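You operate a simulated robot arm through the tools that you are given. There is no shell and no other tool.

You are at the controls of a simulated robot arm. One attempt, no reset.

TASK
Gauge the white valve at the press: over +1.0 into the REWORK bin, otherwise into the DONE tray.
Fine: from the TO PRESS rack; a light touch of the plunger, the cap stays as it is; leave the swing plate out. Set down upright: what you pick out.

It is judged by the outcome, as a careful person would: the job done as asked, and still so three seconds after it is handed in. It fails if anything else is knocked over, pushed out of place, dropped, spilled or broken. Lids that push on must go on centred and level and be pressed home; caps that screw on are set level and turned clockwise until they are tight.

THE ROBOT
A 6-joint arm with a two-finger gripper, fixed in place. Base frame: the origin is on the floor under the middle of its stand, x ahead of it, y to its left, z up. Units: cm, degrees, N and s.
It reaches about 129.8 cm from its shoulder. Its first joint turns from -149.0 to 149.0 degrees. Payload 1.57 kg.
The tool frame sits at the grasp point between the pads (the TCP): z along the fingers, y along the line on which they close. The tips reach 2.1 cm beyond it. The gripper opens to 7 cm; its body begins 5 cm behind the TCP.
Orientation is told as [roll, pitch, yaw] about the base's x, y, z axes, in that order, counted from this pose: with the fingers straight down and closing along the base's y, the tool's x points along the base's -x, its y along +y and its z along -z.

THE INTERFACE
- The arm moves only by the tool apply_moves. Its argument "rows" is a list of rows, each an object (a shift or turn left out is 0, a gripper value left out holds the last) with "xyz": the shift along the tool's x, y, z in units of 40 mm (1.0 is 40 mm), a list of three; "rot": the turn, a rotation vector about the tool's x, y, z in units of 4 degrees (1.0 is 4 degrees), a list of three. In form: [{"xyz": [dx, dy, dz], "rot": [rx, ry, rz]}, ...]. A call has 1 to 20 rows; each row shifts and turns the commanded pose from where the row before left it, along the tool's axes as they then stand. "jaw" is the opening, from 0 (shut) to 1 (fully open), set as the call begins (left out, the last holds). A call with a number of a shift or a turn outside -1 to 1 is refused whole. Each row takes 0.2 s and may step no farther than 5 cm and 8.6 degrees from the row before; otherwise, or with a gripper value out of range, the whole call is refused. A pose out of reach is approached as far as the arm can. The call stops where the force on the tool passes 40 N (or 10 N more than at its start, if that is more) or the arm is blocked; 0.2 s more then pass. Each finger travels about 6.48 cm/s and halts on what it meets, pressing with about 30 N; the grip force reading is that of the motor and also rises with nothing between the fingers. The clock runs only during rows and for 0.2 s after the last one: add rows that do not move to give the fingers time. It gives the time, the measured TCP pose, the force on the tool (base axes), the opening and the grip force at its end, in the units of the frame above (readings bear some noise), with the torque about the TCP (base axes, N m) and any sound that the robot's microphone picked up.
- Cameras (640 x 400 px; columns grow to the right, rows downward): "scene" is fixed at [40.04, 65.04, 162.47]; the picture's right is [-0.77, -0.64, 0.00], its down [-0.62, 0.74, -0.27] and it looks along [0.18, -0.21, -0.96] (base axes); focal length 273 px, centre (320, 200). "wrist" rides on the gripper at [7.9, 0.4, -8.1] in the tool frame; the picture's right is [-0.05, 1.00, 0.00], its down [-0.67, -0.04, -0.74] and it looks along [-0.74, -0.04, 0.67] (tool axes); focal length 256 px, centre (320, 200). There is no depth. A picture from a camera that has moved, and an enlarged one, comes with that camera's place and axes in the base frame and with its lens.
- get_image(camera): a new picture of that camera. The clock stands still meanwhile.
- lift_body(by): slides the trunk up (or, below 0, down) by that many cm; the arm rides with it, the base frame stays. It gives what a move gives, with no picture.
- enlarge(camera, box): a new picture of the part [left, top, right, bottom] of that camera's present view, enlarged. The clock stands still meanwhile.
- job_done(): hands the job in; it is judged then, once.

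Nothing tells you positions but the pictures and the camera data. Unless the task says otherwise, let go and move clear before handing in.

The tools are called by a JSON object that holds its "op" and its "data". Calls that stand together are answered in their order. apply_moves: Moves the arm, as the interface text tells. Its arguments: {"type":"object","properties":{"rows":{"type":"array","items":{"type":"object","properties":{"xyz":{"type":"array","items":{"type":"number"}},"rot":{"type":"array","items":{"type":"number"}}}}},"jaw":{"type":"number"}},"required":["rows"]} The other tools are called the same way: lift_body (by) moves the trunk up or down; get_image (camera) takes a picture; enlarge (camera, box) takes an enlarged picture of a part of a camera's view; job_done () hands the job in.

At the start:

```text
time: 0.0
eef_pos: [51.8, 43.23, 124.53]
ee_rot: [0.0, 0.0, 0.0]
contact_force: [0.1, 0.2, -0.3]
wrist_torque: [-0.01, 0.0, 0.03]
grip_width: 7.01
finger_force: 0.1
trunk travel left (down, up): [-92.7, 4.3]
```

scene: 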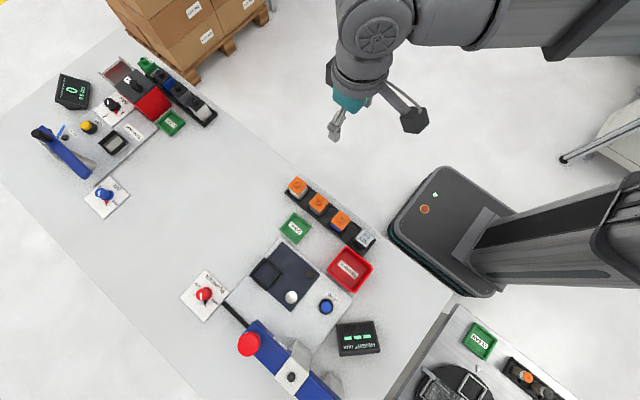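
wrist: 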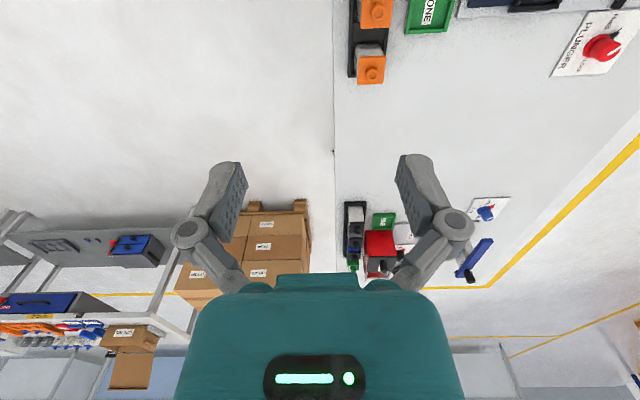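

I see a long table with two or three gauging stations (one near with a blue press, a rack with orange and one white/grey part, another at far left, and a third one at the bottom). I'll enlarge the pictures to read the labels before moving.

{"op": "enlarge", "data": {"camera": "scene", "box": [170, 160, 410, 310]}}

{"op": "enlarge", "data": {"camera": "scene", "box": [170, 250, 410, 400]}}

{"op": "enlarge", "data": {"camera": "scene", "box": [20, 40, 240, 230]}}

{"op": "enlarge", "data": {"camera": "scene", "box": [380, 290, 640, 400]}}

```text
2.67 times, centred on (290, 235) of scene
camera zoom: at [40.04, 65.04, 162.47], right [-0.77, -0.64, 0.0], down [-0.62, 0.74, -0.27], along [0.18, -0.21, -0.96], focal length 728 px, centre (400, 107)
```

zoom: 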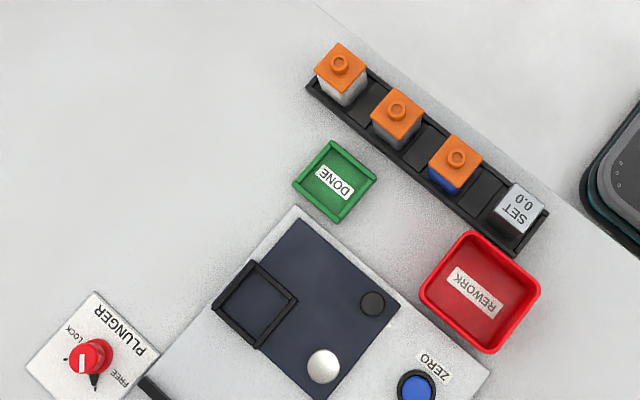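

```text
2.67 times, centred on (290, 325) of scene
camera zoom: at [40.04, 65.04, 162.47], right [-0.77, -0.64, 0.0], down [-0.62, 0.74, -0.27], along [0.18, -0.21, -0.96], focal length 728 px, centre (400, -133)
```

zoom: 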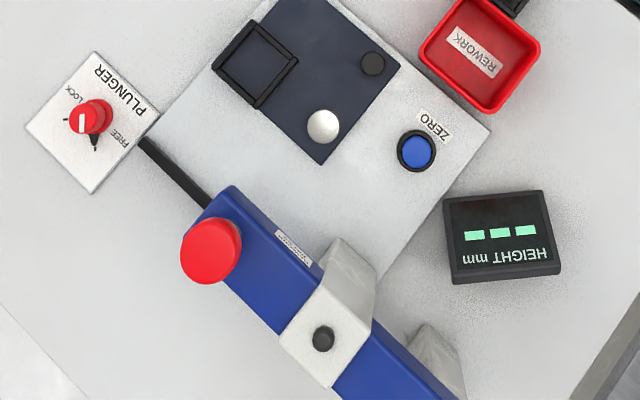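

```text
2.11 times, centred on (130, 135) of scene
camera zoom: at [40.04, 65.04, 162.47], right [-0.77, -0.64, 0.0], down [-0.62, 0.74, -0.27], along [0.18, -0.21, -0.96], focal length 574 px, centre (720, 337)
```

zoom: 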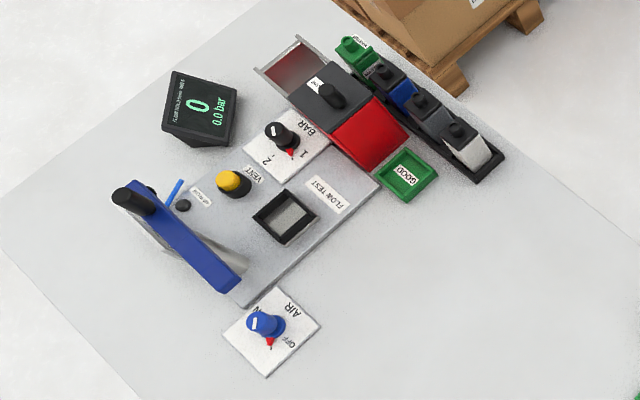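

```text
2.46 times, centred on (510, 345) of scene
camera zoom: at [40.04, 65.04, 162.47], right [-0.77, -0.64, 0.0], down [-0.62, 0.74, -0.27], along [0.18, -0.21, -0.96], focal length 672 px, centre (-148, -157)
```

zoom: 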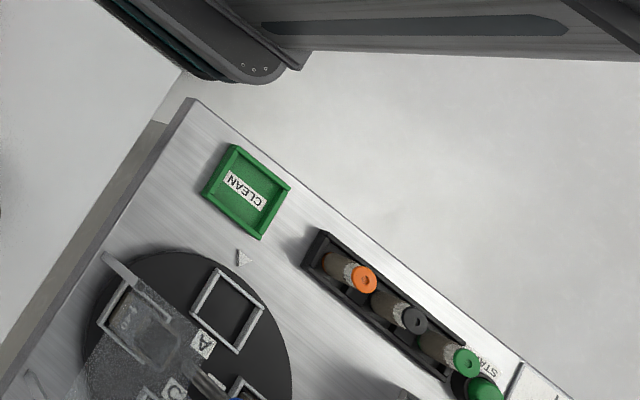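

The near station is the press. It has a "TO PRESS"-type rack with three orange-capped valves and a SET 0.0 block, a DONE tray, a REWORK bin, a ZERO button, a PLUNGER lock knob and a HEIGHT display. I'll turn the gripper so the wrist camera looks along +y over this station for a closer look.

{"op": "apply_moves", "data": {"rows": [{"xyz": [1, 0, 0], "rot": [0, 0, -1]}, {"rot": [0, 0, -1]}, {"rot": [0, 0, -1]}, {"rot": [0, 0, -1]}, {"rot": [0, 0, -1]}, {"rot": [0, 0, -1]}, {"rot": [0, 0, -1]}, {"rot": [0, 0, -1]}, {"rot": [0, 0, -1]}, {"rot": [0, 0, -1]}, {"rot": [0, 0, -1]}, {"rot": [0, 0, -1]}, {"rot": [0, 0, -1]}, {"rot": [0, 0, -1]}, {"rot": [0, 0, -1]}, {"rot": [0, 0, -1]}, {"rot": [0, 0, -1]}, {"rot": [0, 0, -1]}, {"rot": [0, 0, -1]}, {"rot": [0, 0, -1]}]}}

{"op": "apply_moves", "data": {"rows": [{"rot": [0, 0, -1]}, {"rot": [0, 0, -1]}, {"rot": [0, 0, -0.5]}, {}]}}

{"op": "get_image", "data": {"camera": "wrist"}}

{"op": "get_image", "data": {"camera": "scene"}}

```text
time: 4.2
eef_pos: [47.85, 43.24, 124.59]
ee_rot: [-0.1, 0.0, 80.1]
contact_force: [-0.3, 0.2, 0.3]
wrist_torque: [-0.02, 0.02, 0.01]
grip_width: 7.01
finger_force: 0.1
trunk travel left (down, up): [-92.7, 4.3]
```

```text
time: 5.2
eef_pos: [47.8, 43.3, 124.65]
ee_rot: [0.0, 0.0, 90.0]
contact_force: [-0.5, -0.3, -0.5]
wrist_torque: [0.02, 0.0, 0.05]
grip_width: 7.02
finger_force: 0.0
trunk travel left (down, up): [-92.7, 4.3]
```

```text
taken
camera wrist: at [47.41, 35.29, 132.57], right [-1.0, 0.05, 0.0], down [0.04, 0.67, 0.74], along [0.04, 0.74, -0.67], focal length 256 px, centre (320, 200)
```

wrist: 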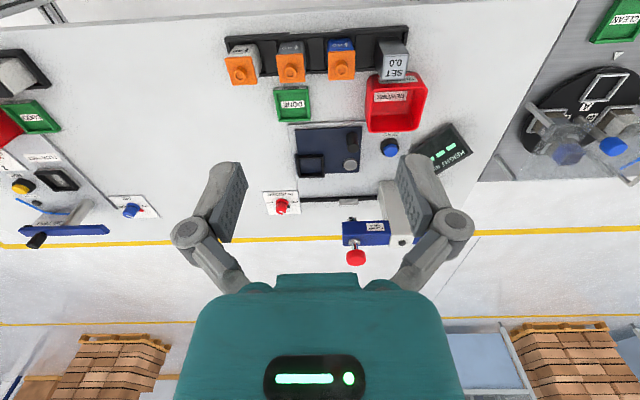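

```text
taken
```

scene: 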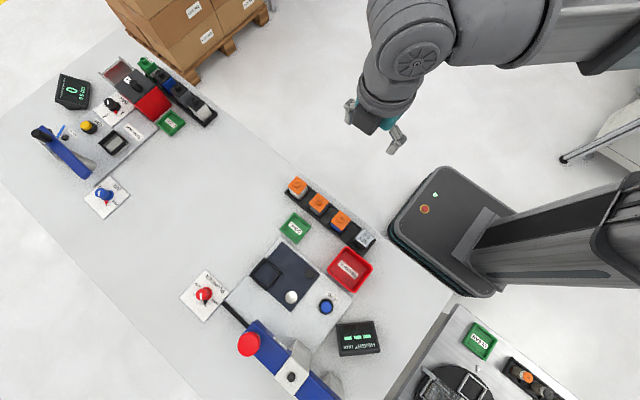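

{"op": "enlarge", "data": {"camera": "wrist", "box": [200, 20, 440, 170]}}

{"op": "enlarge", "data": {"camera": "wrist", "box": [240, 110, 480, 270]}}

{"op": "enlarge", "data": {"camera": "wrist", "box": [0, 40, 200, 260]}}

{"op": "enlarge", "data": {"camera": "scene", "box": [230, 300, 350, 400]}}

```text
2.67 times, centred on (320, 95) of wrist
camera zoom: at [47.41, 35.29, 132.57], right [-1.0, 0.05, 0.0], down [0.04, 0.67, 0.74], along [0.04, 0.74, -0.67], focal length 683 px, centre (320, 480)
```

zoom: 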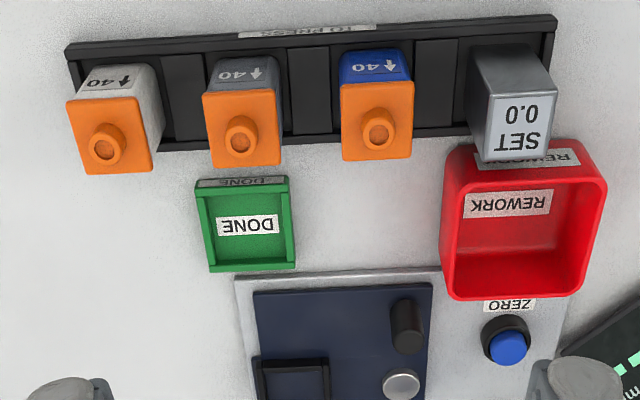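

```text
2.50 times, centred on (360, 190) of wrist
camera zoom: at [47.41, 35.29, 132.57], right [-1.0, 0.05, 0.0], down [0.04, 0.67, 0.74], along [0.04, 0.74, -0.67], focal length 640 px, centre (220, 225)
```

zoom: 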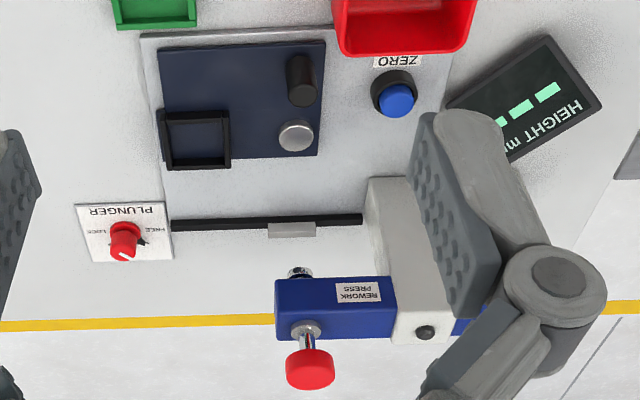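

```text
1.82 times, centred on (100, 150) of wrist
camera zoom: at [47.41, 35.29, 132.57], right [-1.0, 0.05, 0.0], down [0.04, 0.67, 0.74], along [0.04, 0.74, -0.67], focal length 465 px, centre (720, 291)
```

zoom: 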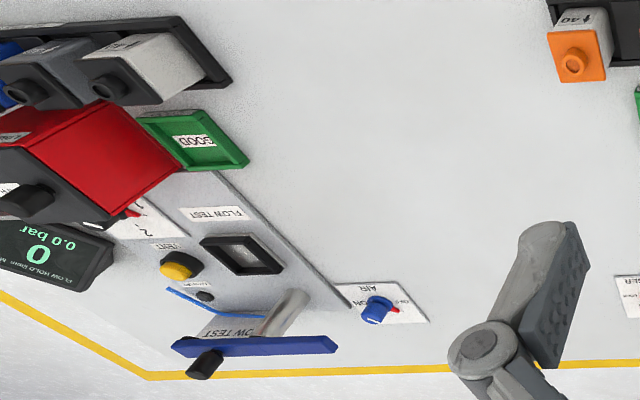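

```text
4.00 times, centred on (290, 350) of scene
camera zoom: at [40.04, 65.04, 162.47], right [-0.77, -0.64, 0.0], down [-0.62, 0.74, -0.27], along [0.18, -0.21, -0.96], focal length 1092 px, centre (440, -400)
```

zoom: 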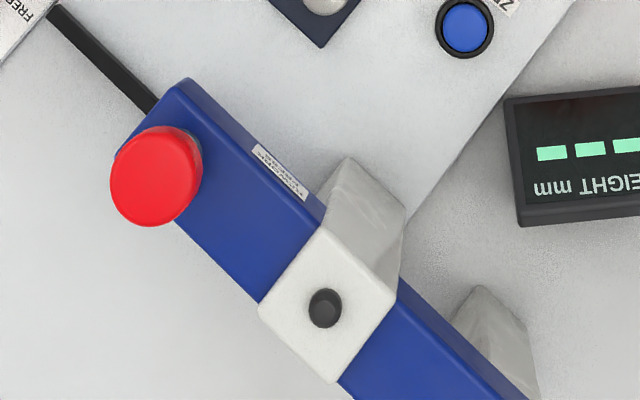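

The station layout is clear. The navy swing plate pivots on the silver screw near (43, 73.5) and its square pocket is out at about (52, 73.5). The plunger with its red knob is near (42.5, 83), top z≈106, and the table is at about z≈86. I'll go closer to read the lock knob and the valves.

{"op": "apply_moves", "data": {"rows": [{"xyz": [-0.6, -0.1, 0.75]}, {"xyz": [-0.6, -0.1, 0.75]}, {"xyz": [-0.6, -0.1, 0.75]}, {"xyz": [-0.6, -0.1, 0.75]}, {}]}}

{"op": "get_image", "data": {"camera": "wrist"}}

{"op": "enlarge", "data": {"camera": "wrist", "box": [180, 20, 460, 195]}}

{"op": "enlarge", "data": {"camera": "wrist", "box": [200, 150, 440, 300]}}

```text
time: 6.4
eef_pos: [49.65, 53.14, 124.6]
ee_rot: [0.0, 0.1, 90.1]
contact_force: [-0.3, 0.5, -0.2]
wrist_torque: [0.0, -0.02, 0.0]
grip_width: 7.0
finger_force: 0.1
out of reach, approached as far as the arm can: row 1, 2, 3, 4
trunk travel left (down, up): [-92.7, 4.3]
```

```text
taken
camera wrist: at [49.29, 45.04, 132.58], right [-1.0, 0.05, 0.0], down [0.04, 0.67, 0.74], along [0.04, 0.74, -0.67], focal length 256 px, centre (320, 200)
```

wrist: 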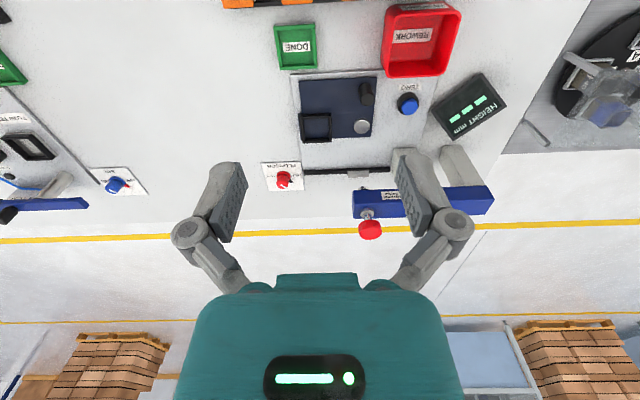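

```text
2.29 times, centred on (320, 108) of wrist
camera zoom: at [49.29, 45.04, 132.58], right [-1.0, 0.05, 0.0], down [0.04, 0.67, 0.74], along [0.04, 0.74, -0.67], focal length 585 px, centre (320, 411)
```

zoom: 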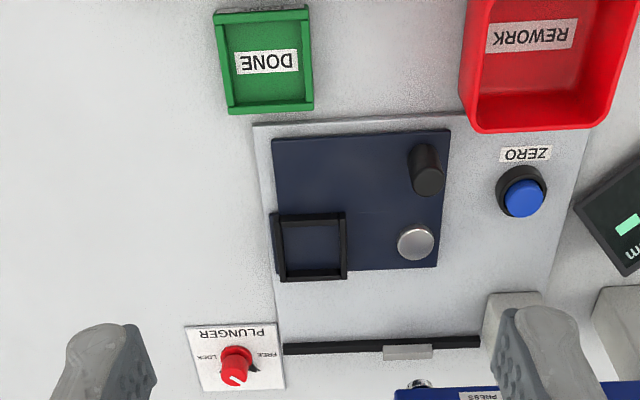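

```text
2.67 times, centred on (320, 225) of wrist
camera zoom: at [49.29, 45.04, 132.58], right [-1.0, 0.05, 0.0], down [0.04, 0.67, 0.74], along [0.04, 0.74, -0.67], focal length 683 px, centre (320, 133)
```

zoom: 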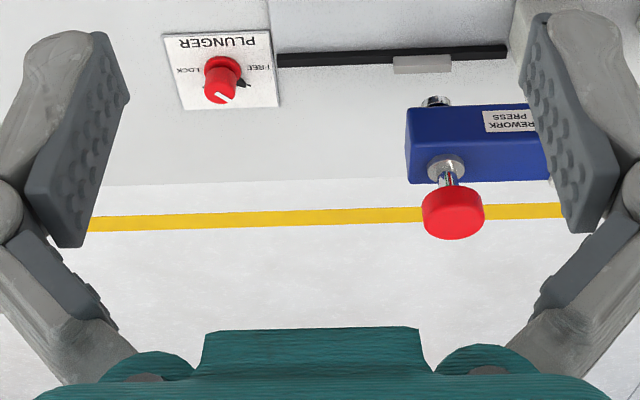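

The lower target was out of reach with the trunk this high, so I'll lower the trunk and look again.

{"op": "lift_body", "data": {"by": -14}}

{"op": "get_image", "data": {"camera": "wrist"}}

{"op": "get_image", "data": {"camera": "scene"}}

```text
time: 8.1
eef_pos: [49.67, 52.97, 110.55]
ee_rot: [0.0, 0.0, 90.0]
contact_force: [-0.5, 0.4, 0.1]
wrist_torque: [0.0, -0.04, -0.02]
grip_width: 6.99
finger_force: 0.1
trunk travel left (down, up): [-78.7, 18.3]
```

```text
taken
camera wrist: at [49.3, 45.03, 118.57], right [-1.0, 0.05, 0.0], down [0.04, 0.67, 0.74], along [0.04, 0.74, -0.67], focal length 256 px, centre (320, 200)
```

wrist: 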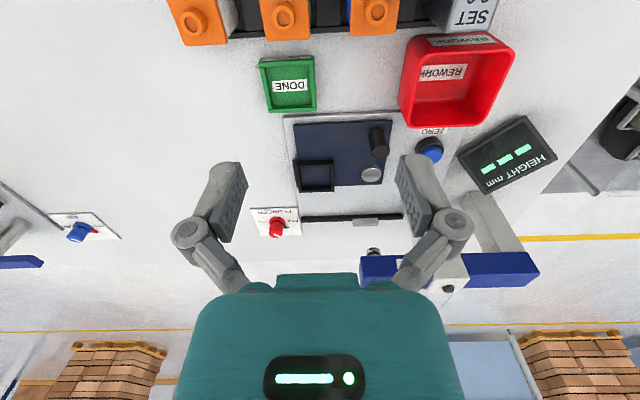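

```text
taken
```

scene: 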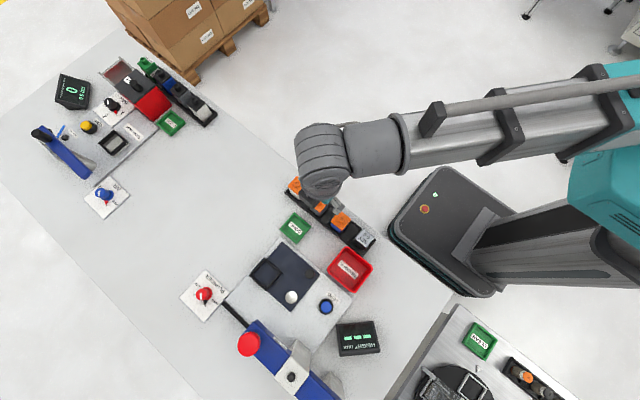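

{"op": "enlarge", "data": {"camera": "wrist", "box": [240, 100, 440, 225]}}

{"op": "enlarge", "data": {"camera": "wrist", "box": [240, 195, 400, 295]}}

{"op": "enlarge", "data": {"camera": "wrist", "box": [160, 0, 520, 130]}}

```text
3.20 times, centred on (340, 162) of wrist
camera zoom: at [49.3, 45.03, 118.57], right [-1.0, 0.05, 0.0], down [0.04, 0.67, 0.74], along [0.04, 0.74, -0.67], focal length 819 px, centre (256, 320)
```

zoom: 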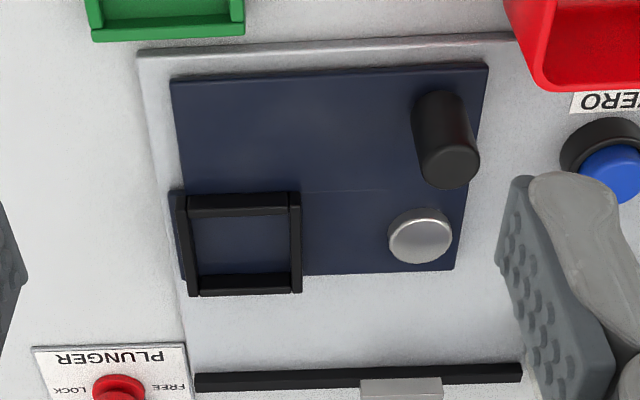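

```text
4.00 times, centred on (320, 245) of wrist
camera zoom: at [49.3, 45.03, 118.57], right [-1.0, 0.05, 0.0], down [0.04, 0.67, 0.74], along [0.04, 0.74, -0.67], focal length 1024 px, centre (320, 20)
```

zoom: 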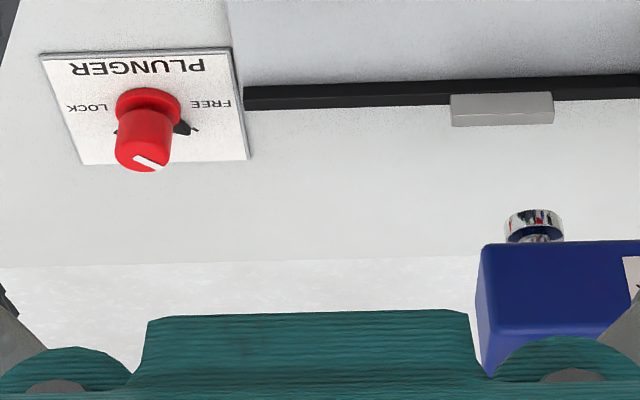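

```text
1.78 times, centred on (340, 65) of wrist
camera zoom: at [49.3, 45.03, 118.57], right [-1.0, 0.05, 0.0], down [0.04, 0.67, 0.74], along [0.04, 0.74, -0.67], focal length 455 px, centre (284, 440)
```

zoom: 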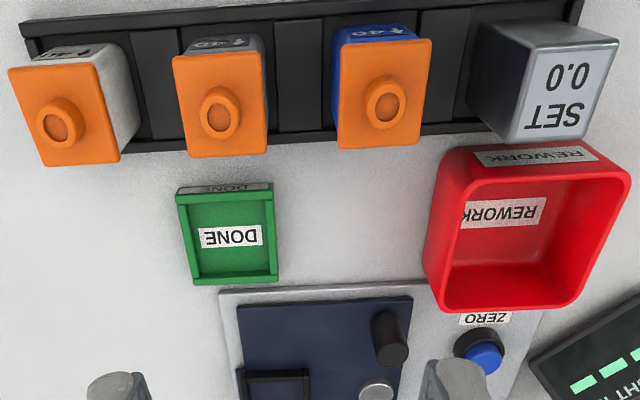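

{"op": "enlarge", "data": {"camera": "scene", "box": [176, 264, 236, 324]}}

{"op": "enlarge", "data": {"camera": "wrist", "box": [245, 200, 305, 245]}}

{"op": "enlarge", "data": {"camera": "scene", "box": [225, 310, 305, 370]}}

{"op": "enlarge", "data": {"camera": "scene", "box": [325, 310, 395, 365]}}

```text
6.67 times, centred on (206, 294) of scene
camera zoom: at [40.04, 65.04, 162.47], right [-0.77, -0.64, 0.0], down [-0.62, 0.74, -0.27], along [0.18, -0.21, -0.96], focal length 1819 px, centre (1080, -427)
```

zoom: 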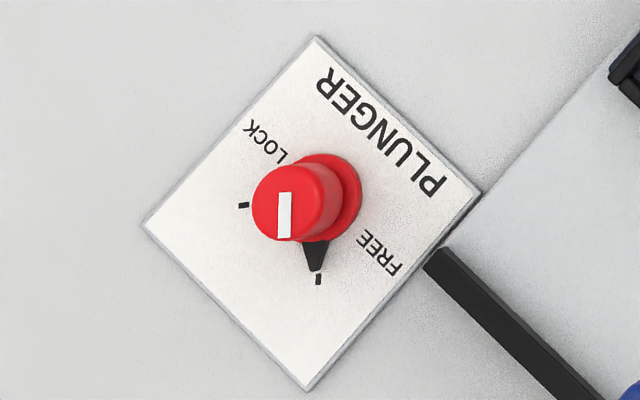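

```text
8.89 times, centred on (275, 222) of wrist
camera zoom: at [49.3, 45.03, 118.57], right [-1.0, 0.05, 0.0], down [0.04, 0.67, 0.74], along [0.04, 0.74, -0.67], focal length 2276 px, centre (720, 0)
```

zoom: 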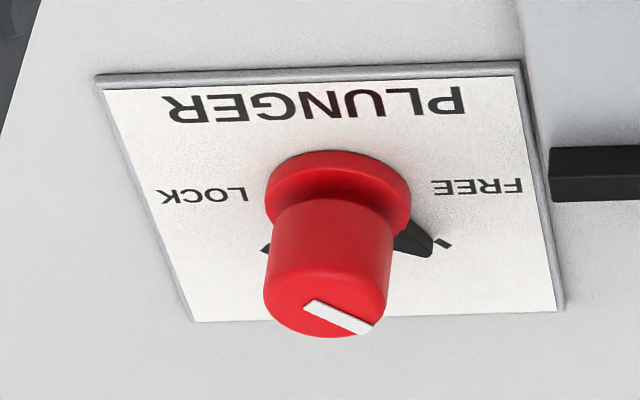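

```text
6.67 times, centred on (265, 340) of scene
camera zoom: at [40.04, 65.04, 162.47], right [-0.77, -0.64, 0.0], down [-0.62, 0.74, -0.27], along [0.18, -0.21, -0.96], focal length 1819 px, centre (687, -733)
```

zoom: 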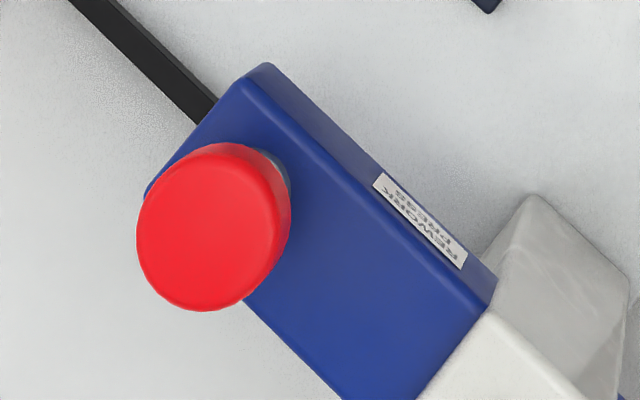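

```text
7.27 times, centred on (360, 338) of scene
camera zoom: at [40.04, 65.04, 162.47], right [-0.77, -0.64, 0.0], down [-0.62, 0.74, -0.27], along [0.18, -0.21, -0.96], focal length 1985 px, centre (29, -800)
```

zoom: 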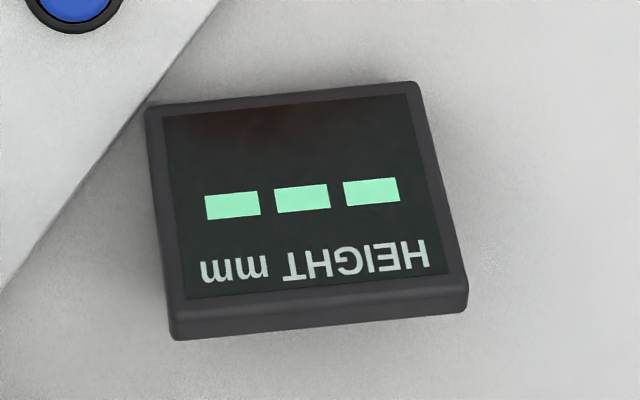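

The plunger knob already points at FREE, and the display shows "---" because nothing is pressed. Next I'll look at the valves from the side to see where the cap ends and the body begins.

{"op": "apply_moves", "data": {"rows": [{"xyz": [1, -0.35, 0]}, {"xyz": [1, -0.35, 0]}, {"xyz": [1, -0.35, 0]}, {"xyz": [1, -0.35, 0]}, {"xyz": [1, -0.35, 0]}, {}]}}

{"op": "lift_body", "data": {"by": -10}}

{"op": "get_image", "data": {"camera": "wrist"}}

{"op": "enlarge", "data": {"camera": "wrist", "box": [220, 100, 440, 240]}}

```text
time: 9.5
eef_pos: [56.51, 33.19, 110.62]
ee_rot: [0.0, 0.0, 90.0]
contact_force: [0.0, -0.3, 0.1]
wrist_torque: [0.0, 0.03, 0.0]
grip_width: 6.99
finger_force: 0.1
out of reach, approached as far as the arm can: row 2, 4
trunk travel left (down, up): [-78.7, 18.3]
```

```text
time: 10.8
eef_pos: [56.47, 33.26, 100.66]
ee_rot: [0.0, 0.0, 90.1]
contact_force: [0.0, 0.3, -0.2]
wrist_torque: [-0.02, 0.04, 0.01]
grip_width: 7.04
finger_force: 0.0
trunk travel left (down, up): [-68.7, 28.3]
```

```text
taken
camera wrist: at [56.16, 25.23, 108.57], right [-1.0, 0.05, 0.0], down [0.04, 0.67, 0.74], along [0.04, 0.74, -0.67], focal length 256 px, centre (320, 200)
```

wrist: 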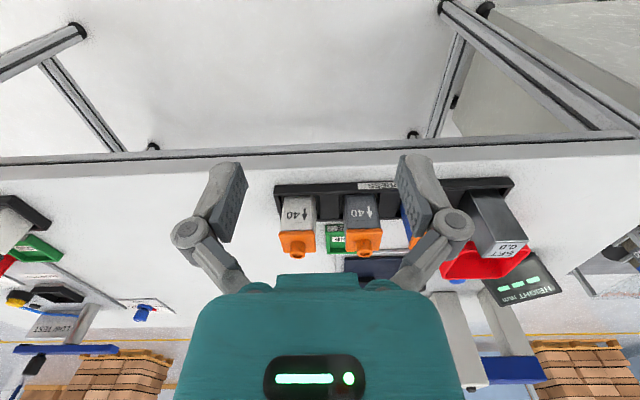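

```text
2.86 times, centred on (330, 170) of wrist
camera zoom: at [56.16, 25.23, 108.57], right [-1.0, 0.05, 0.0], down [0.04, 0.67, 0.74], along [0.04, 0.74, -0.67], focal length 731 px, centre (291, 286)
```

zoom: 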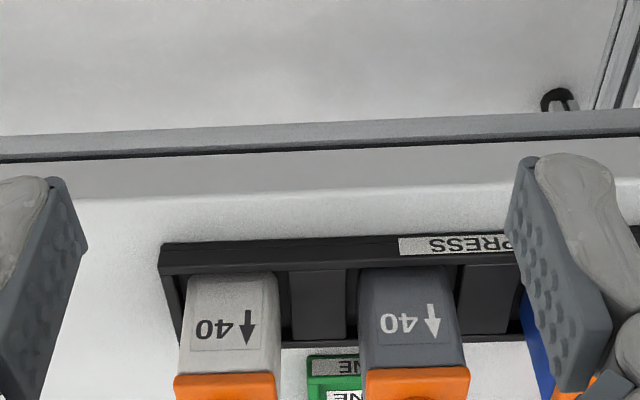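

{"op": "enlarge", "data": {"camera": "wrist", "box": [260, 170, 400, 270]}}

{"op": "enlarge", "data": {"camera": "scene", "box": [265, 160, 385, 260]}}

```text
4.00 times, centred on (330, 220) of wrist
camera zoom: at [56.16, 25.23, 108.57], right [-1.0, 0.05, 0.0], down [0.04, 0.67, 0.74], along [0.04, 0.74, -0.67], focal length 1024 px, centre (280, 120)
```

zoom: 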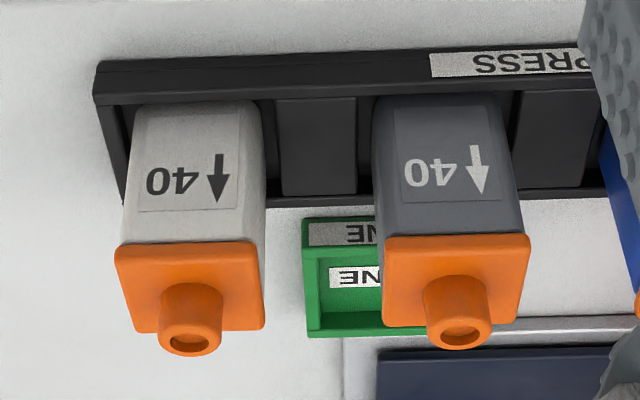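

```text
4.00 times, centred on (325, 210) of scene
camera zoom: at [40.04, 65.04, 162.47], right [-0.77, -0.64, 0.0], down [-0.62, 0.74, -0.27], along [0.18, -0.21, -0.96], focal length 1092 px, centre (300, 160)
```

zoom: 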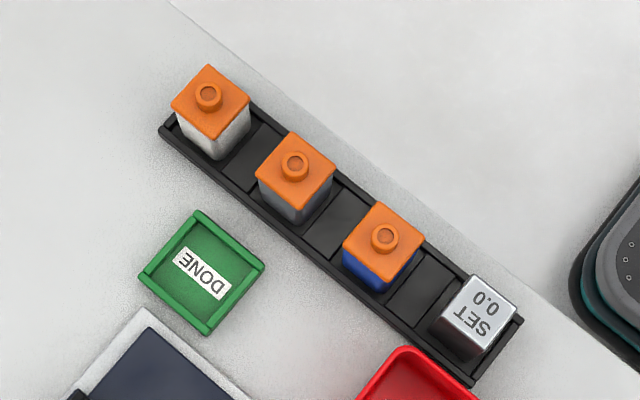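

I now have the valves at about x 60.5 / 53 / 45.4 and y≈50.4. Each has a 3.6 cm body with a 4 cm orange cap from z≈92.3, and the stub tops out at about 94. The SET block is at about (37.8, 50.2), next to the REWORK bin, so I'll take a side look along +x to judge heights there.

{"op": "apply_moves", "data": {"rows": [{"xyz": [0, 0.95, 0]}, {"xyz": [0, 0.95, 0]}, {"xyz": [0, 0.95, 0]}, {"xyz": [0, 0.95, 0]}, {"xyz": [0, 0.95, 0]}, {"xyz": [0, 0.95, 0]}, {"xyz": [0, 0.95, 0]}, {"xyz": [0, 0.95, 0]}, {"xyz": [0, 0.95, 0]}]}}

{"op": "apply_moves", "data": {"rows": [{"rot": [0, 0, 1]}, {"rot": [0, 0, 1]}, {"rot": [0, 0, 1]}, {"rot": [0, 0, 1]}, {"rot": [0, 0, 1]}, {"rot": [0, 0, 1]}, {"rot": [0, 0, 1]}, {"rot": [0, 0, 1]}, {"rot": [0, 0, 1]}, {"rot": [0, 0, 1]}, {"rot": [0, 0, 1]}, {"rot": [0, 0, 1]}, {"rot": [0, 0, 1]}, {"rot": [0, 0, 1]}, {"rot": [0, 0, 1]}, {"rot": [0, 0, 1]}, {"rot": [0, 0, 1]}, {"rot": [0, 0, 1]}, {"rot": [0, 0, 1]}, {"rot": [0, 0, 1]}]}}

{"op": "apply_moves", "data": {"rows": [{"rot": [0, 0, 1]}, {"rot": [0, 0, 1]}, {"rot": [0, 0, 0.5]}, {"xyz": [0, 0.94, 0]}, {"xyz": [0, 0.94, 0]}, {"xyz": [0, 0.94, 0]}, {"xyz": [0, 0.94, 0]}, {}]}}

{"op": "get_image", "data": {"camera": "wrist"}}

```text
time: 12.8
eef_pos: [29.18, 42.28, 100.61]
ee_rot: [0.2, 0.1, 89.9]
contact_force: [-0.7, -0.6, 0.5]
wrist_torque: [0.0, -0.01, 0.02]
grip_width: 7.01
finger_force: 0.1
out of reach, approached as far as the arm can: row 5, 6, 7, 8, 9
trunk travel left (down, up): [-68.7, 28.3]
```

```text
time: 17.0
eef_pos: [29.54, 42.49, 100.51]
ee_rot: [0.0, 0.0, 9.9]
contact_force: [-0.2, 0.7, 0.5]
wrist_torque: [0.03, 0.01, -0.01]
grip_width: 7.01
finger_force: 0.0
trunk travel left (down, up): [-68.7, 28.3]
```

```text
time: 18.8
eef_pos: [29.48, 57.57, 100.59]
ee_rot: [0.1, 0.0, 0.0]
contact_force: [-1.0, -0.4, 0.7]
wrist_torque: [-0.06, 0.01, -0.01]
grip_width: 7.01
finger_force: 0.0
trunk travel left (down, up): [-68.7, 28.3]
```

```text
taken
camera wrist: at [21.64, 57.93, 108.56], right [0.05, 1.0, 0.0], down [0.67, -0.04, 0.74], along [0.74, -0.04, -0.67], focal length 256 px, centre (320, 200)
```

wrist: 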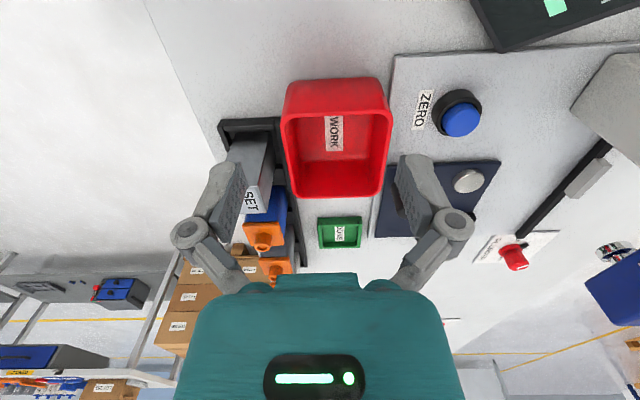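

{"op": "enlarge", "data": {"camera": "wrist", "box": [200, 90, 400, 290]}}

{"op": "enlarge", "data": {"camera": "wrist", "box": [370, 40, 640, 300]}}

{"op": "enlarge", "data": {"camera": "scene", "box": [320, 210, 400, 270]}}

```text
2.00 times, centred on (300, 190) of wrist
camera zoom: at [21.64, 57.93, 108.56], right [0.05, 1.0, 0.0], down [0.67, -0.04, 0.74], along [0.74, -0.04, -0.67], focal length 512 px, centre (360, 220)
```

zoom: 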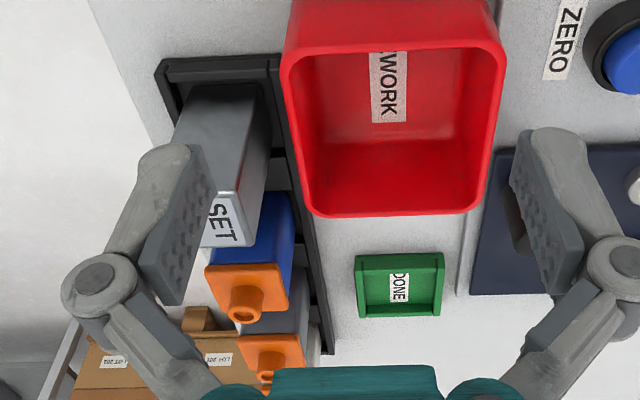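

```text
1.54 times, centred on (505, 170) of wrist
camera zoom: at [21.64, 57.93, 108.56], right [0.05, 1.0, 0.0], down [0.67, -0.04, 0.74], along [0.74, -0.04, -0.67], focal length 394 px, centre (35, 246)
```

zoom: 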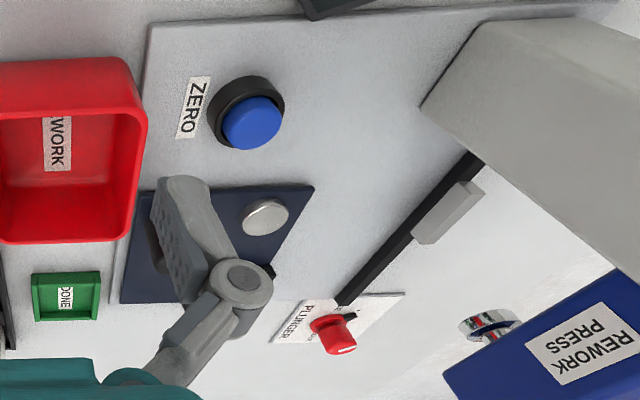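

```text
6.67 times, centred on (360, 240) of scene
camera zoom: at [40.04, 65.04, 162.47], right [-0.77, -0.64, 0.0], down [-0.62, 0.74, -0.27], along [0.18, -0.21, -0.96], focal length 1819 px, centre (53, -67)
```

zoom: 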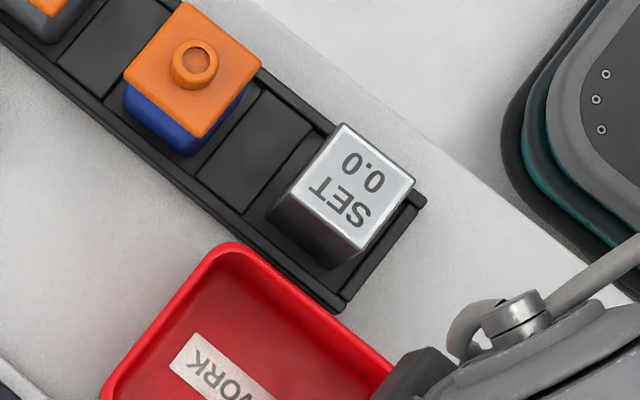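

The bin stands close to the rack (x 31–40, y 54.7–62.6, rim z≈91.5). The SET block is at about (37.8, 50.5) with its top near 93.8, so I'll grip it along x. First I'll hover over it with yaw 90 to refine its position.

{"op": "apply_moves", "data": {"rows": [{"xyz": [-0.7, -0.6, -0.35]}, {"xyz": [-0.7, -0.6, -0.35]}, {"xyz": [-0.68, -0.6, -0.35]}, {"rot": [0, 0, -1]}, {"rot": [0, 0, -1]}, {"rot": [0, 0, -1]}, {"rot": [0, 0, -1]}, {"rot": [0, 0, -1]}, {"rot": [0, 0, -1]}, {"rot": [0, 0, -1]}, {"rot": [0, 0, -1]}, {"rot": [0, 0, -1]}, {"rot": [0, 0, -1]}, {"rot": [0, 0, -1]}, {"rot": [0, 0, -1]}, {"rot": [0, 0, -1]}, {"rot": [0, 0, -1]}, {"rot": [0, 0, -1]}, {"rot": [0, 0, -1]}, {"rot": [0, 0, -1]}], "jaw": 0.76}}

{"op": "apply_moves", "data": {"rows": [{"rot": [0, 0, -1]}, {"rot": [0, 0, -1]}, {"rot": [0, 0, -1]}, {"rot": [0, 0, -1]}, {"rot": [0, 0, -1]}, {"rot": [0, 0, -0.5]}, {}]}}

{"op": "get_image", "data": {"camera": "wrist"}}

```text
time: 23.0
eef_pos: [37.87, 50.36, 100.67]
ee_rot: [0.0, 0.0, 68.1]
contact_force: [0.7, -0.5, -0.2]
wrist_torque: [0.01, 0.02, 0.03]
grip_width: 5.32
finger_force: 0.0
out of reach, approached as far as the arm can: row 1, 2, 3
trunk travel left (down, up): [-68.7, 28.3]
```

```text
time: 24.6
eef_pos: [37.74, 50.31, 100.65]
ee_rot: [0.0, 0.0, 90.1]
contact_force: [0.4, -0.4, -0.6]
wrist_torque: [0.02, 0.01, -0.02]
grip_width: 5.29
finger_force: 0.0
trunk travel left (down, up): [-68.7, 28.3]
```

```text
taken
camera wrist: at [37.43, 42.39, 108.57], right [-1.0, 0.05, 0.0], down [0.03, 0.67, 0.74], along [0.04, 0.74, -0.67], focal length 256 px, centre (320, 200)
```

wrist: 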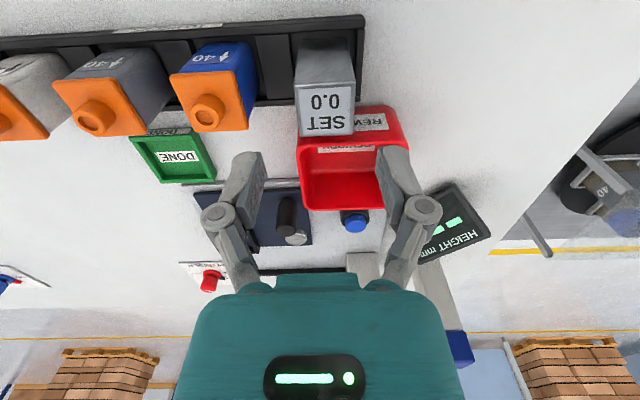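

{"op": "apply_moves", "data": {"rows": [{"xyz": [0, 0, 0.25]}, {}]}}

{"op": "enlarge", "data": {"camera": "wrist", "box": [260, 20, 420, 220]}}

{"op": "get_image", "data": {"camera": "scene"}}

```text
time: 25.2
eef_pos: [37.77, 50.35, 100.62]
ee_rot: [0.0, 0.0, 89.9]
contact_force: [-0.7, -0.1, 0.1]
wrist_torque: [-0.03, 0.03, -0.01]
grip_width: 5.34
finger_force: 0.1
out of reach, approached as far as the arm can: row 1
trunk travel left (down, up): [-68.7, 28.3]
```

```text
2.00 times, centred on (340, 120) of wrist
camera zoom: at [37.43, 42.4, 108.57], right [-1.0, 0.05, 0.0], down [0.04, 0.67, 0.74], along [0.04, 0.74, -0.67], focal length 512 px, centre (280, 360)
```

zoom: 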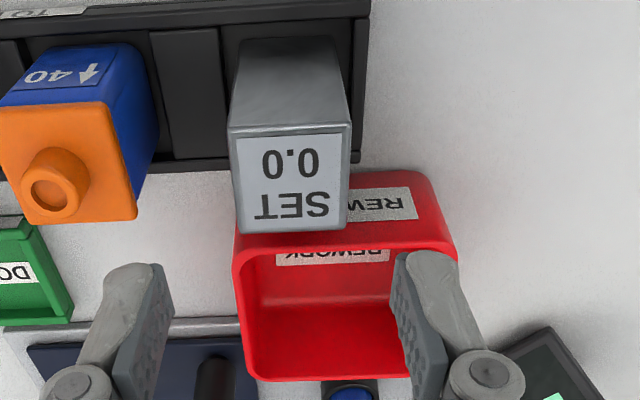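

```text
taken
```

scene: 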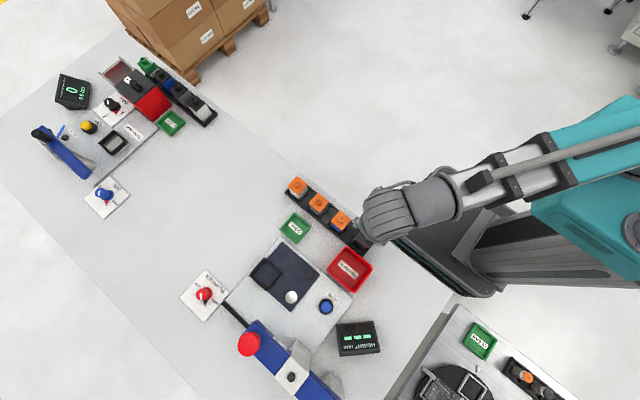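

The arm itself doesn't change height; z comes only from the trunk lift. From this view the SET block is about 0.3 cm toward -x of the TCP, so I'll correct that and lower with the trunk in stages.

{"op": "apply_moves", "data": {"rows": [{"xyz": [-0.03, 0.08, 0]}, {}], "jaw": 0.7}}

{"op": "lift_body", "data": {"by": -4.5}}

{"op": "get_image", "data": {"camera": "wrist"}}

```text
time: 25.8
eef_pos: [37.62, 50.25, 100.62]
ee_rot: [-0.1, 0.1, 90.0]
contact_force: [0.4, -0.3, -0.1]
wrist_torque: [0.0, 0.02, -0.01]
grip_width: 4.9
finger_force: 0.0
trunk travel left (down, up): [-68.7, 28.3]
```

```text
time: 26.7
eef_pos: [37.5, 50.44, 96.05]
ee_rot: [-0.1, -0.1, 90.0]
contact_force: [0.2, -0.6, -0.3]
wrist_torque: [-0.06, -0.01, 0.0]
grip_width: 4.93
finger_force: 0.1
trunk travel left (down, up): [-64.2, 32.8]
```

```text
taken
camera wrist: at [37.09, 42.43, 104.07], right [-1.0, 0.05, 0.0], down [0.04, 0.67, 0.74], along [0.04, 0.74, -0.67], focal length 256 px, centre (320, 200)
```

wrist: 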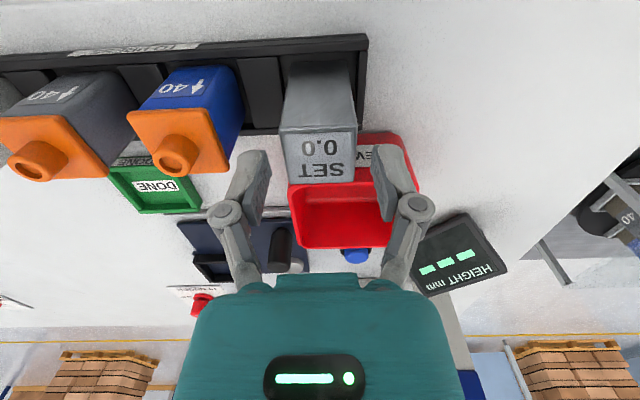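

{"op": "apply_moves", "data": {"rows": [{"xyz": [-0.05, -0.02, 0]}, {}]}}

{"op": "lift_body", "data": {"by": -4.5}}

{"op": "get_image", "data": {"camera": "wrist"}}

```text
time: 27.3
eef_pos: [37.59, 50.65, 96.01]
ee_rot: [0.0, 0.0, 90.1]
contact_force: [-0.5, -0.6, 0.0]
wrist_torque: [-0.03, -0.02, 0.0]
grip_width: 4.9
finger_force: 0.0
trunk travel left (down, up): [-64.2, 32.8]
```

```text
time: 28.2
eef_pos: [37.73, 50.55, 91.72]
ee_rot: [0.1, 0.0, 90.0]
contact_force: [0.4, 1.1, 1.6]
wrist_torque: [-0.01, -0.01, 0.01]
grip_width: 4.89
finger_force: 0.0
trunk travel left (down, up): [-59.7, 37.3]
```

```text
taken
camera wrist: at [37.2, 42.63, 99.57], right [-1.0, 0.05, 0.0], down [0.04, 0.67, 0.74], along [0.04, 0.74, -0.67], focal length 256 px, centre (320, 200)
```

wrist: 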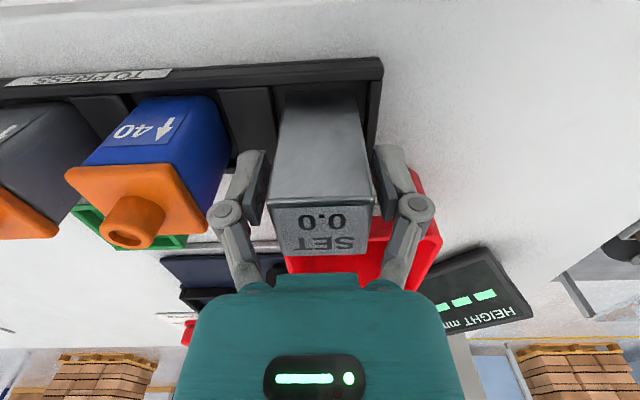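

{"op": "apply_moves", "data": {"rows": [{}, {}, {}, {}], "jaw": 0}}

{"op": "lift_body", "data": {"by": 1}}

{"op": "get_image", "data": {"camera": "wrist"}}

```text
time: 29.2
eef_pos: [37.59, 50.55, 91.6]
ee_rot: [0.0, 0.0, 90.0]
contact_force: [0.1, 1.0, 2.7]
wrist_torque: [-0.04, 0.15, -0.02]
grip_width: 3.56
finger_force: 30.0
trunk travel left (down, up): [-59.7, 37.3]
```

```text
time: 29.7
eef_pos: [37.54, 50.62, 92.5]
ee_rot: [0.0, 0.0, 90.0]
contact_force: [0.3, 0.2, -2.1]
wrist_torque: [0.0, 0.0, -0.02]
grip_width: 3.53
finger_force: 30.0
trunk travel left (down, up): [-60.7, 36.3]
```

```text
taken
camera wrist: at [37.21, 42.65, 100.56], right [-1.0, 0.05, 0.0], down [0.04, 0.67, 0.74], along [0.04, 0.74, -0.67], focal length 256 px, centre (320, 200)
```

wrist: 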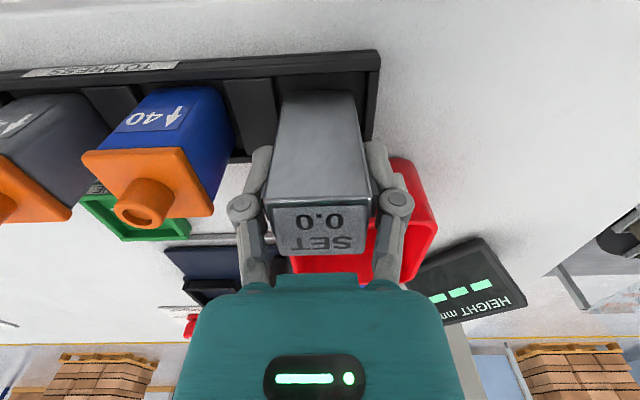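

The SET block is gripped cleanly (3.55 cm) with its seat at TCP (37.57, 50.6, 91.6), which I'll use when I return it. I'll lift it well clear and carry it over to hover near the swing-plate pocket.

{"op": "lift_body", "data": {"by": 9}}

{"op": "apply_moves", "data": {"rows": [{"xyz": [-0.807, -0.506, 0]}, {"xyz": [-0.807, -0.506, 0]}, {"xyz": [-0.807, -0.506, 0]}, {"xyz": [-0.807, -0.506, 0]}, {"xyz": [-0.807, -0.506, 0]}, {"xyz": [-0.807, -0.506, 0]}, {"xyz": [-0.807, -0.506, 0]}, {}]}}

{"op": "get_image", "data": {"camera": "wrist"}}

{"op": "get_image", "data": {"camera": "scene"}}

```text
time: 31.0
eef_pos: [37.64, 50.64, 101.56]
ee_rot: [0.0, 0.0, 90.0]
contact_force: [-0.3, 0.4, -2.2]
wrist_torque: [0.01, 0.0, 0.03]
grip_width: 3.56
finger_force: 30.0
trunk travel left (down, up): [-69.7, 27.3]
```

```text
time: 32.8
eef_pos: [51.89, 73.36, 101.66]
ee_rot: [0.0, 0.0, 90.0]
contact_force: [0.5, 0.4, -3.1]
wrist_torque: [-0.01, 0.03, 0.01]
grip_width: 3.56
finger_force: 30.2
trunk travel left (down, up): [-69.7, 27.3]
```

```text
taken
camera wrist: at [51.47, 65.35, 109.54], right [-1.0, 0.05, 0.0], down [0.04, 0.67, 0.74], along [0.04, 0.74, -0.67], focal length 256 px, centre (320, 200)
```

wrist: 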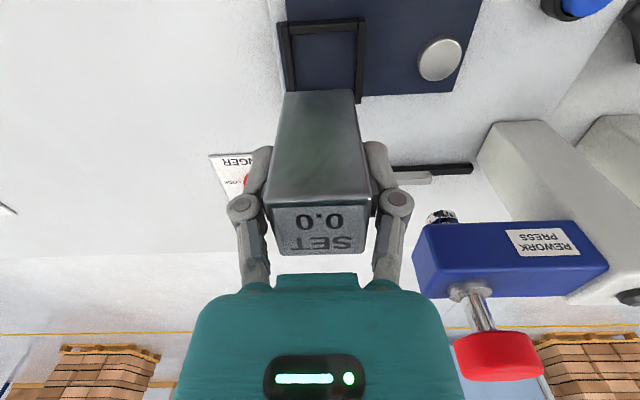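

```text
taken
```

scene: 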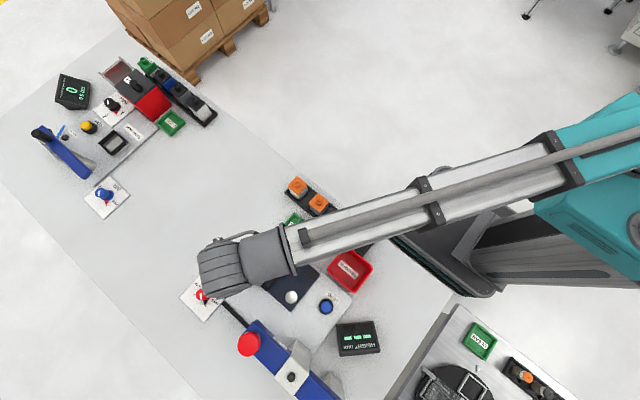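

{"op": "enlarge", "data": {"camera": "wrist", "box": [250, 0, 490, 150]}}

```text
2.67 times, centred on (370, 75) of wrist
camera zoom: at [51.47, 65.35, 109.54], right [-1.0, 0.05, 0.0], down [0.04, 0.67, 0.74], along [0.04, 0.74, -0.67], focal length 683 px, centre (187, 533)
```

zoom: 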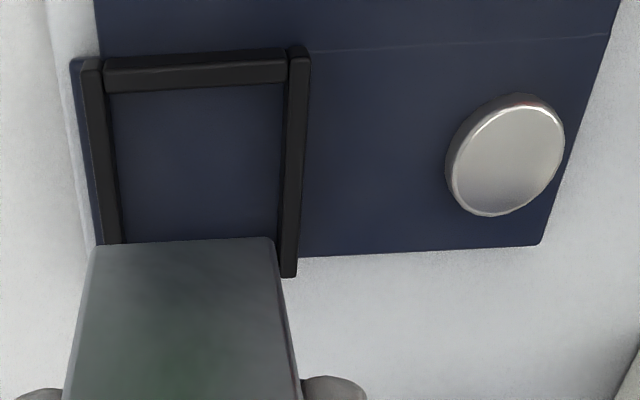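

The pocket centre comes out at about (51.5, 73.3), inner size about 4.9 cm, and the pivot at about (42.75, 73.1). I'll align and lower in stages, watching the force.

{"op": "apply_moves", "data": {"rows": [{"xyz": [0.0, 0.09, 0]}, {}]}}

{"op": "lift_body", "data": {"by": -7}}

{"op": "get_image", "data": {"camera": "wrist"}}

{"op": "get_image", "data": {"camera": "scene"}}

```text
time: 33.4
eef_pos: [51.46, 73.34, 101.58]
ee_rot: [0.1, 0.0, 90.0]
contact_force: [0.0, 0.2, -2.6]
wrist_torque: [0.01, 0.01, -0.01]
grip_width: 3.56
finger_force: 29.8
trunk travel left (down, up): [-69.7, 27.3]
```

```text
time: 34.5
eef_pos: [51.47, 73.31, 94.68]
ee_rot: [0.0, 0.0, 90.0]
contact_force: [0.0, -0.4, -2.7]
wrist_torque: [0.01, 0.02, 0.0]
grip_width: 3.54
finger_force: 30.2
trunk travel left (down, up): [-62.7, 34.3]
```

```text
taken
camera wrist: at [51.07, 65.32, 102.55], right [-1.0, 0.05, 0.0], down [0.04, 0.67, 0.74], along [0.04, 0.74, -0.67], focal length 256 px, centre (320, 200)
```

wrist: 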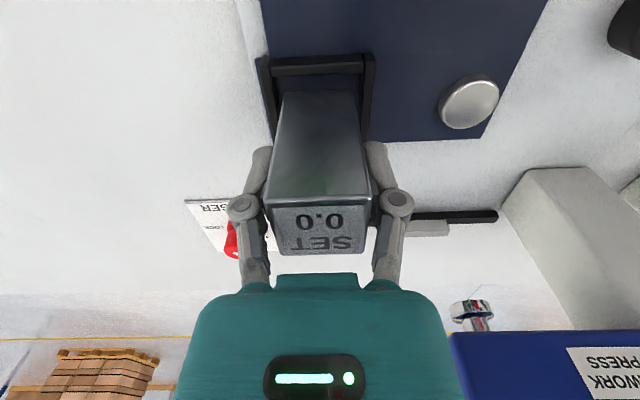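

```text
taken
```

scene: 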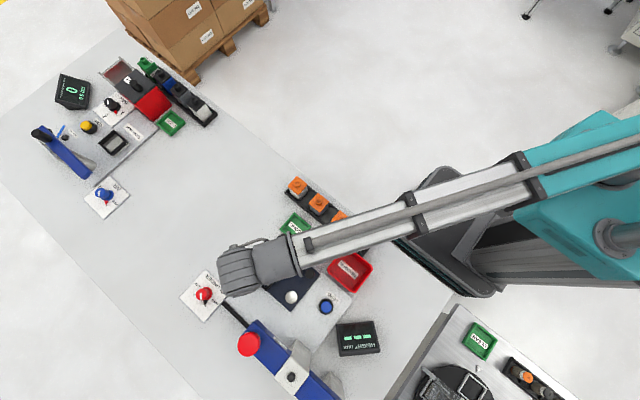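

{"op": "lift_body", "data": {"by": -1.5}}

{"op": "get_image", "data": {"camera": "wrist"}}

```text
time: 35.1
eef_pos: [51.46, 73.26, 92.96]
ee_rot: [0.0, 0.0, 90.0]
contact_force: [-0.1, 0.2, -3.2]
wrist_torque: [0.02, -0.03, 0.01]
grip_width: 3.54
finger_force: 30.2
trunk travel left (down, up): [-61.2, 35.8]
```

```text
taken
camera wrist: at [51.08, 65.33, 101.05], right [-1.0, 0.05, 0.0], down [0.04, 0.67, 0.74], along [0.04, 0.74, -0.67], focal length 256 px, centre (320, 200)
```

wrist: 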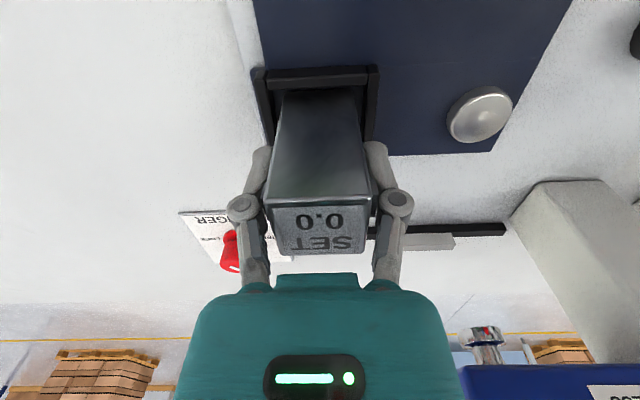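

{"op": "lift_body", "data": {"by": -0.4}}

{"op": "lift_body", "data": {"by": -0.3}}

```text
time: 35.6
eef_pos: [51.37, 73.31, 92.64]
ee_rot: [0.0, 0.1, 90.0]
contact_force: [-0.5, -0.3, -2.8]
wrist_torque: [0.01, -0.03, 0.0]
grip_width: 3.56
finger_force: 29.8
trunk travel left (down, up): [-60.8, 36.2]
```

```text
time: 36.1
eef_pos: [51.58, 73.31, 92.46]
ee_rot: [0.0, -0.1, 90.0]
contact_force: [4.7, 5.1, 22.4]
wrist_torque: [0.14, -0.13, -0.03]
grip_width: 3.56
finger_force: 30.1
trunk travel left (down, up): [-60.5, 36.5]
```

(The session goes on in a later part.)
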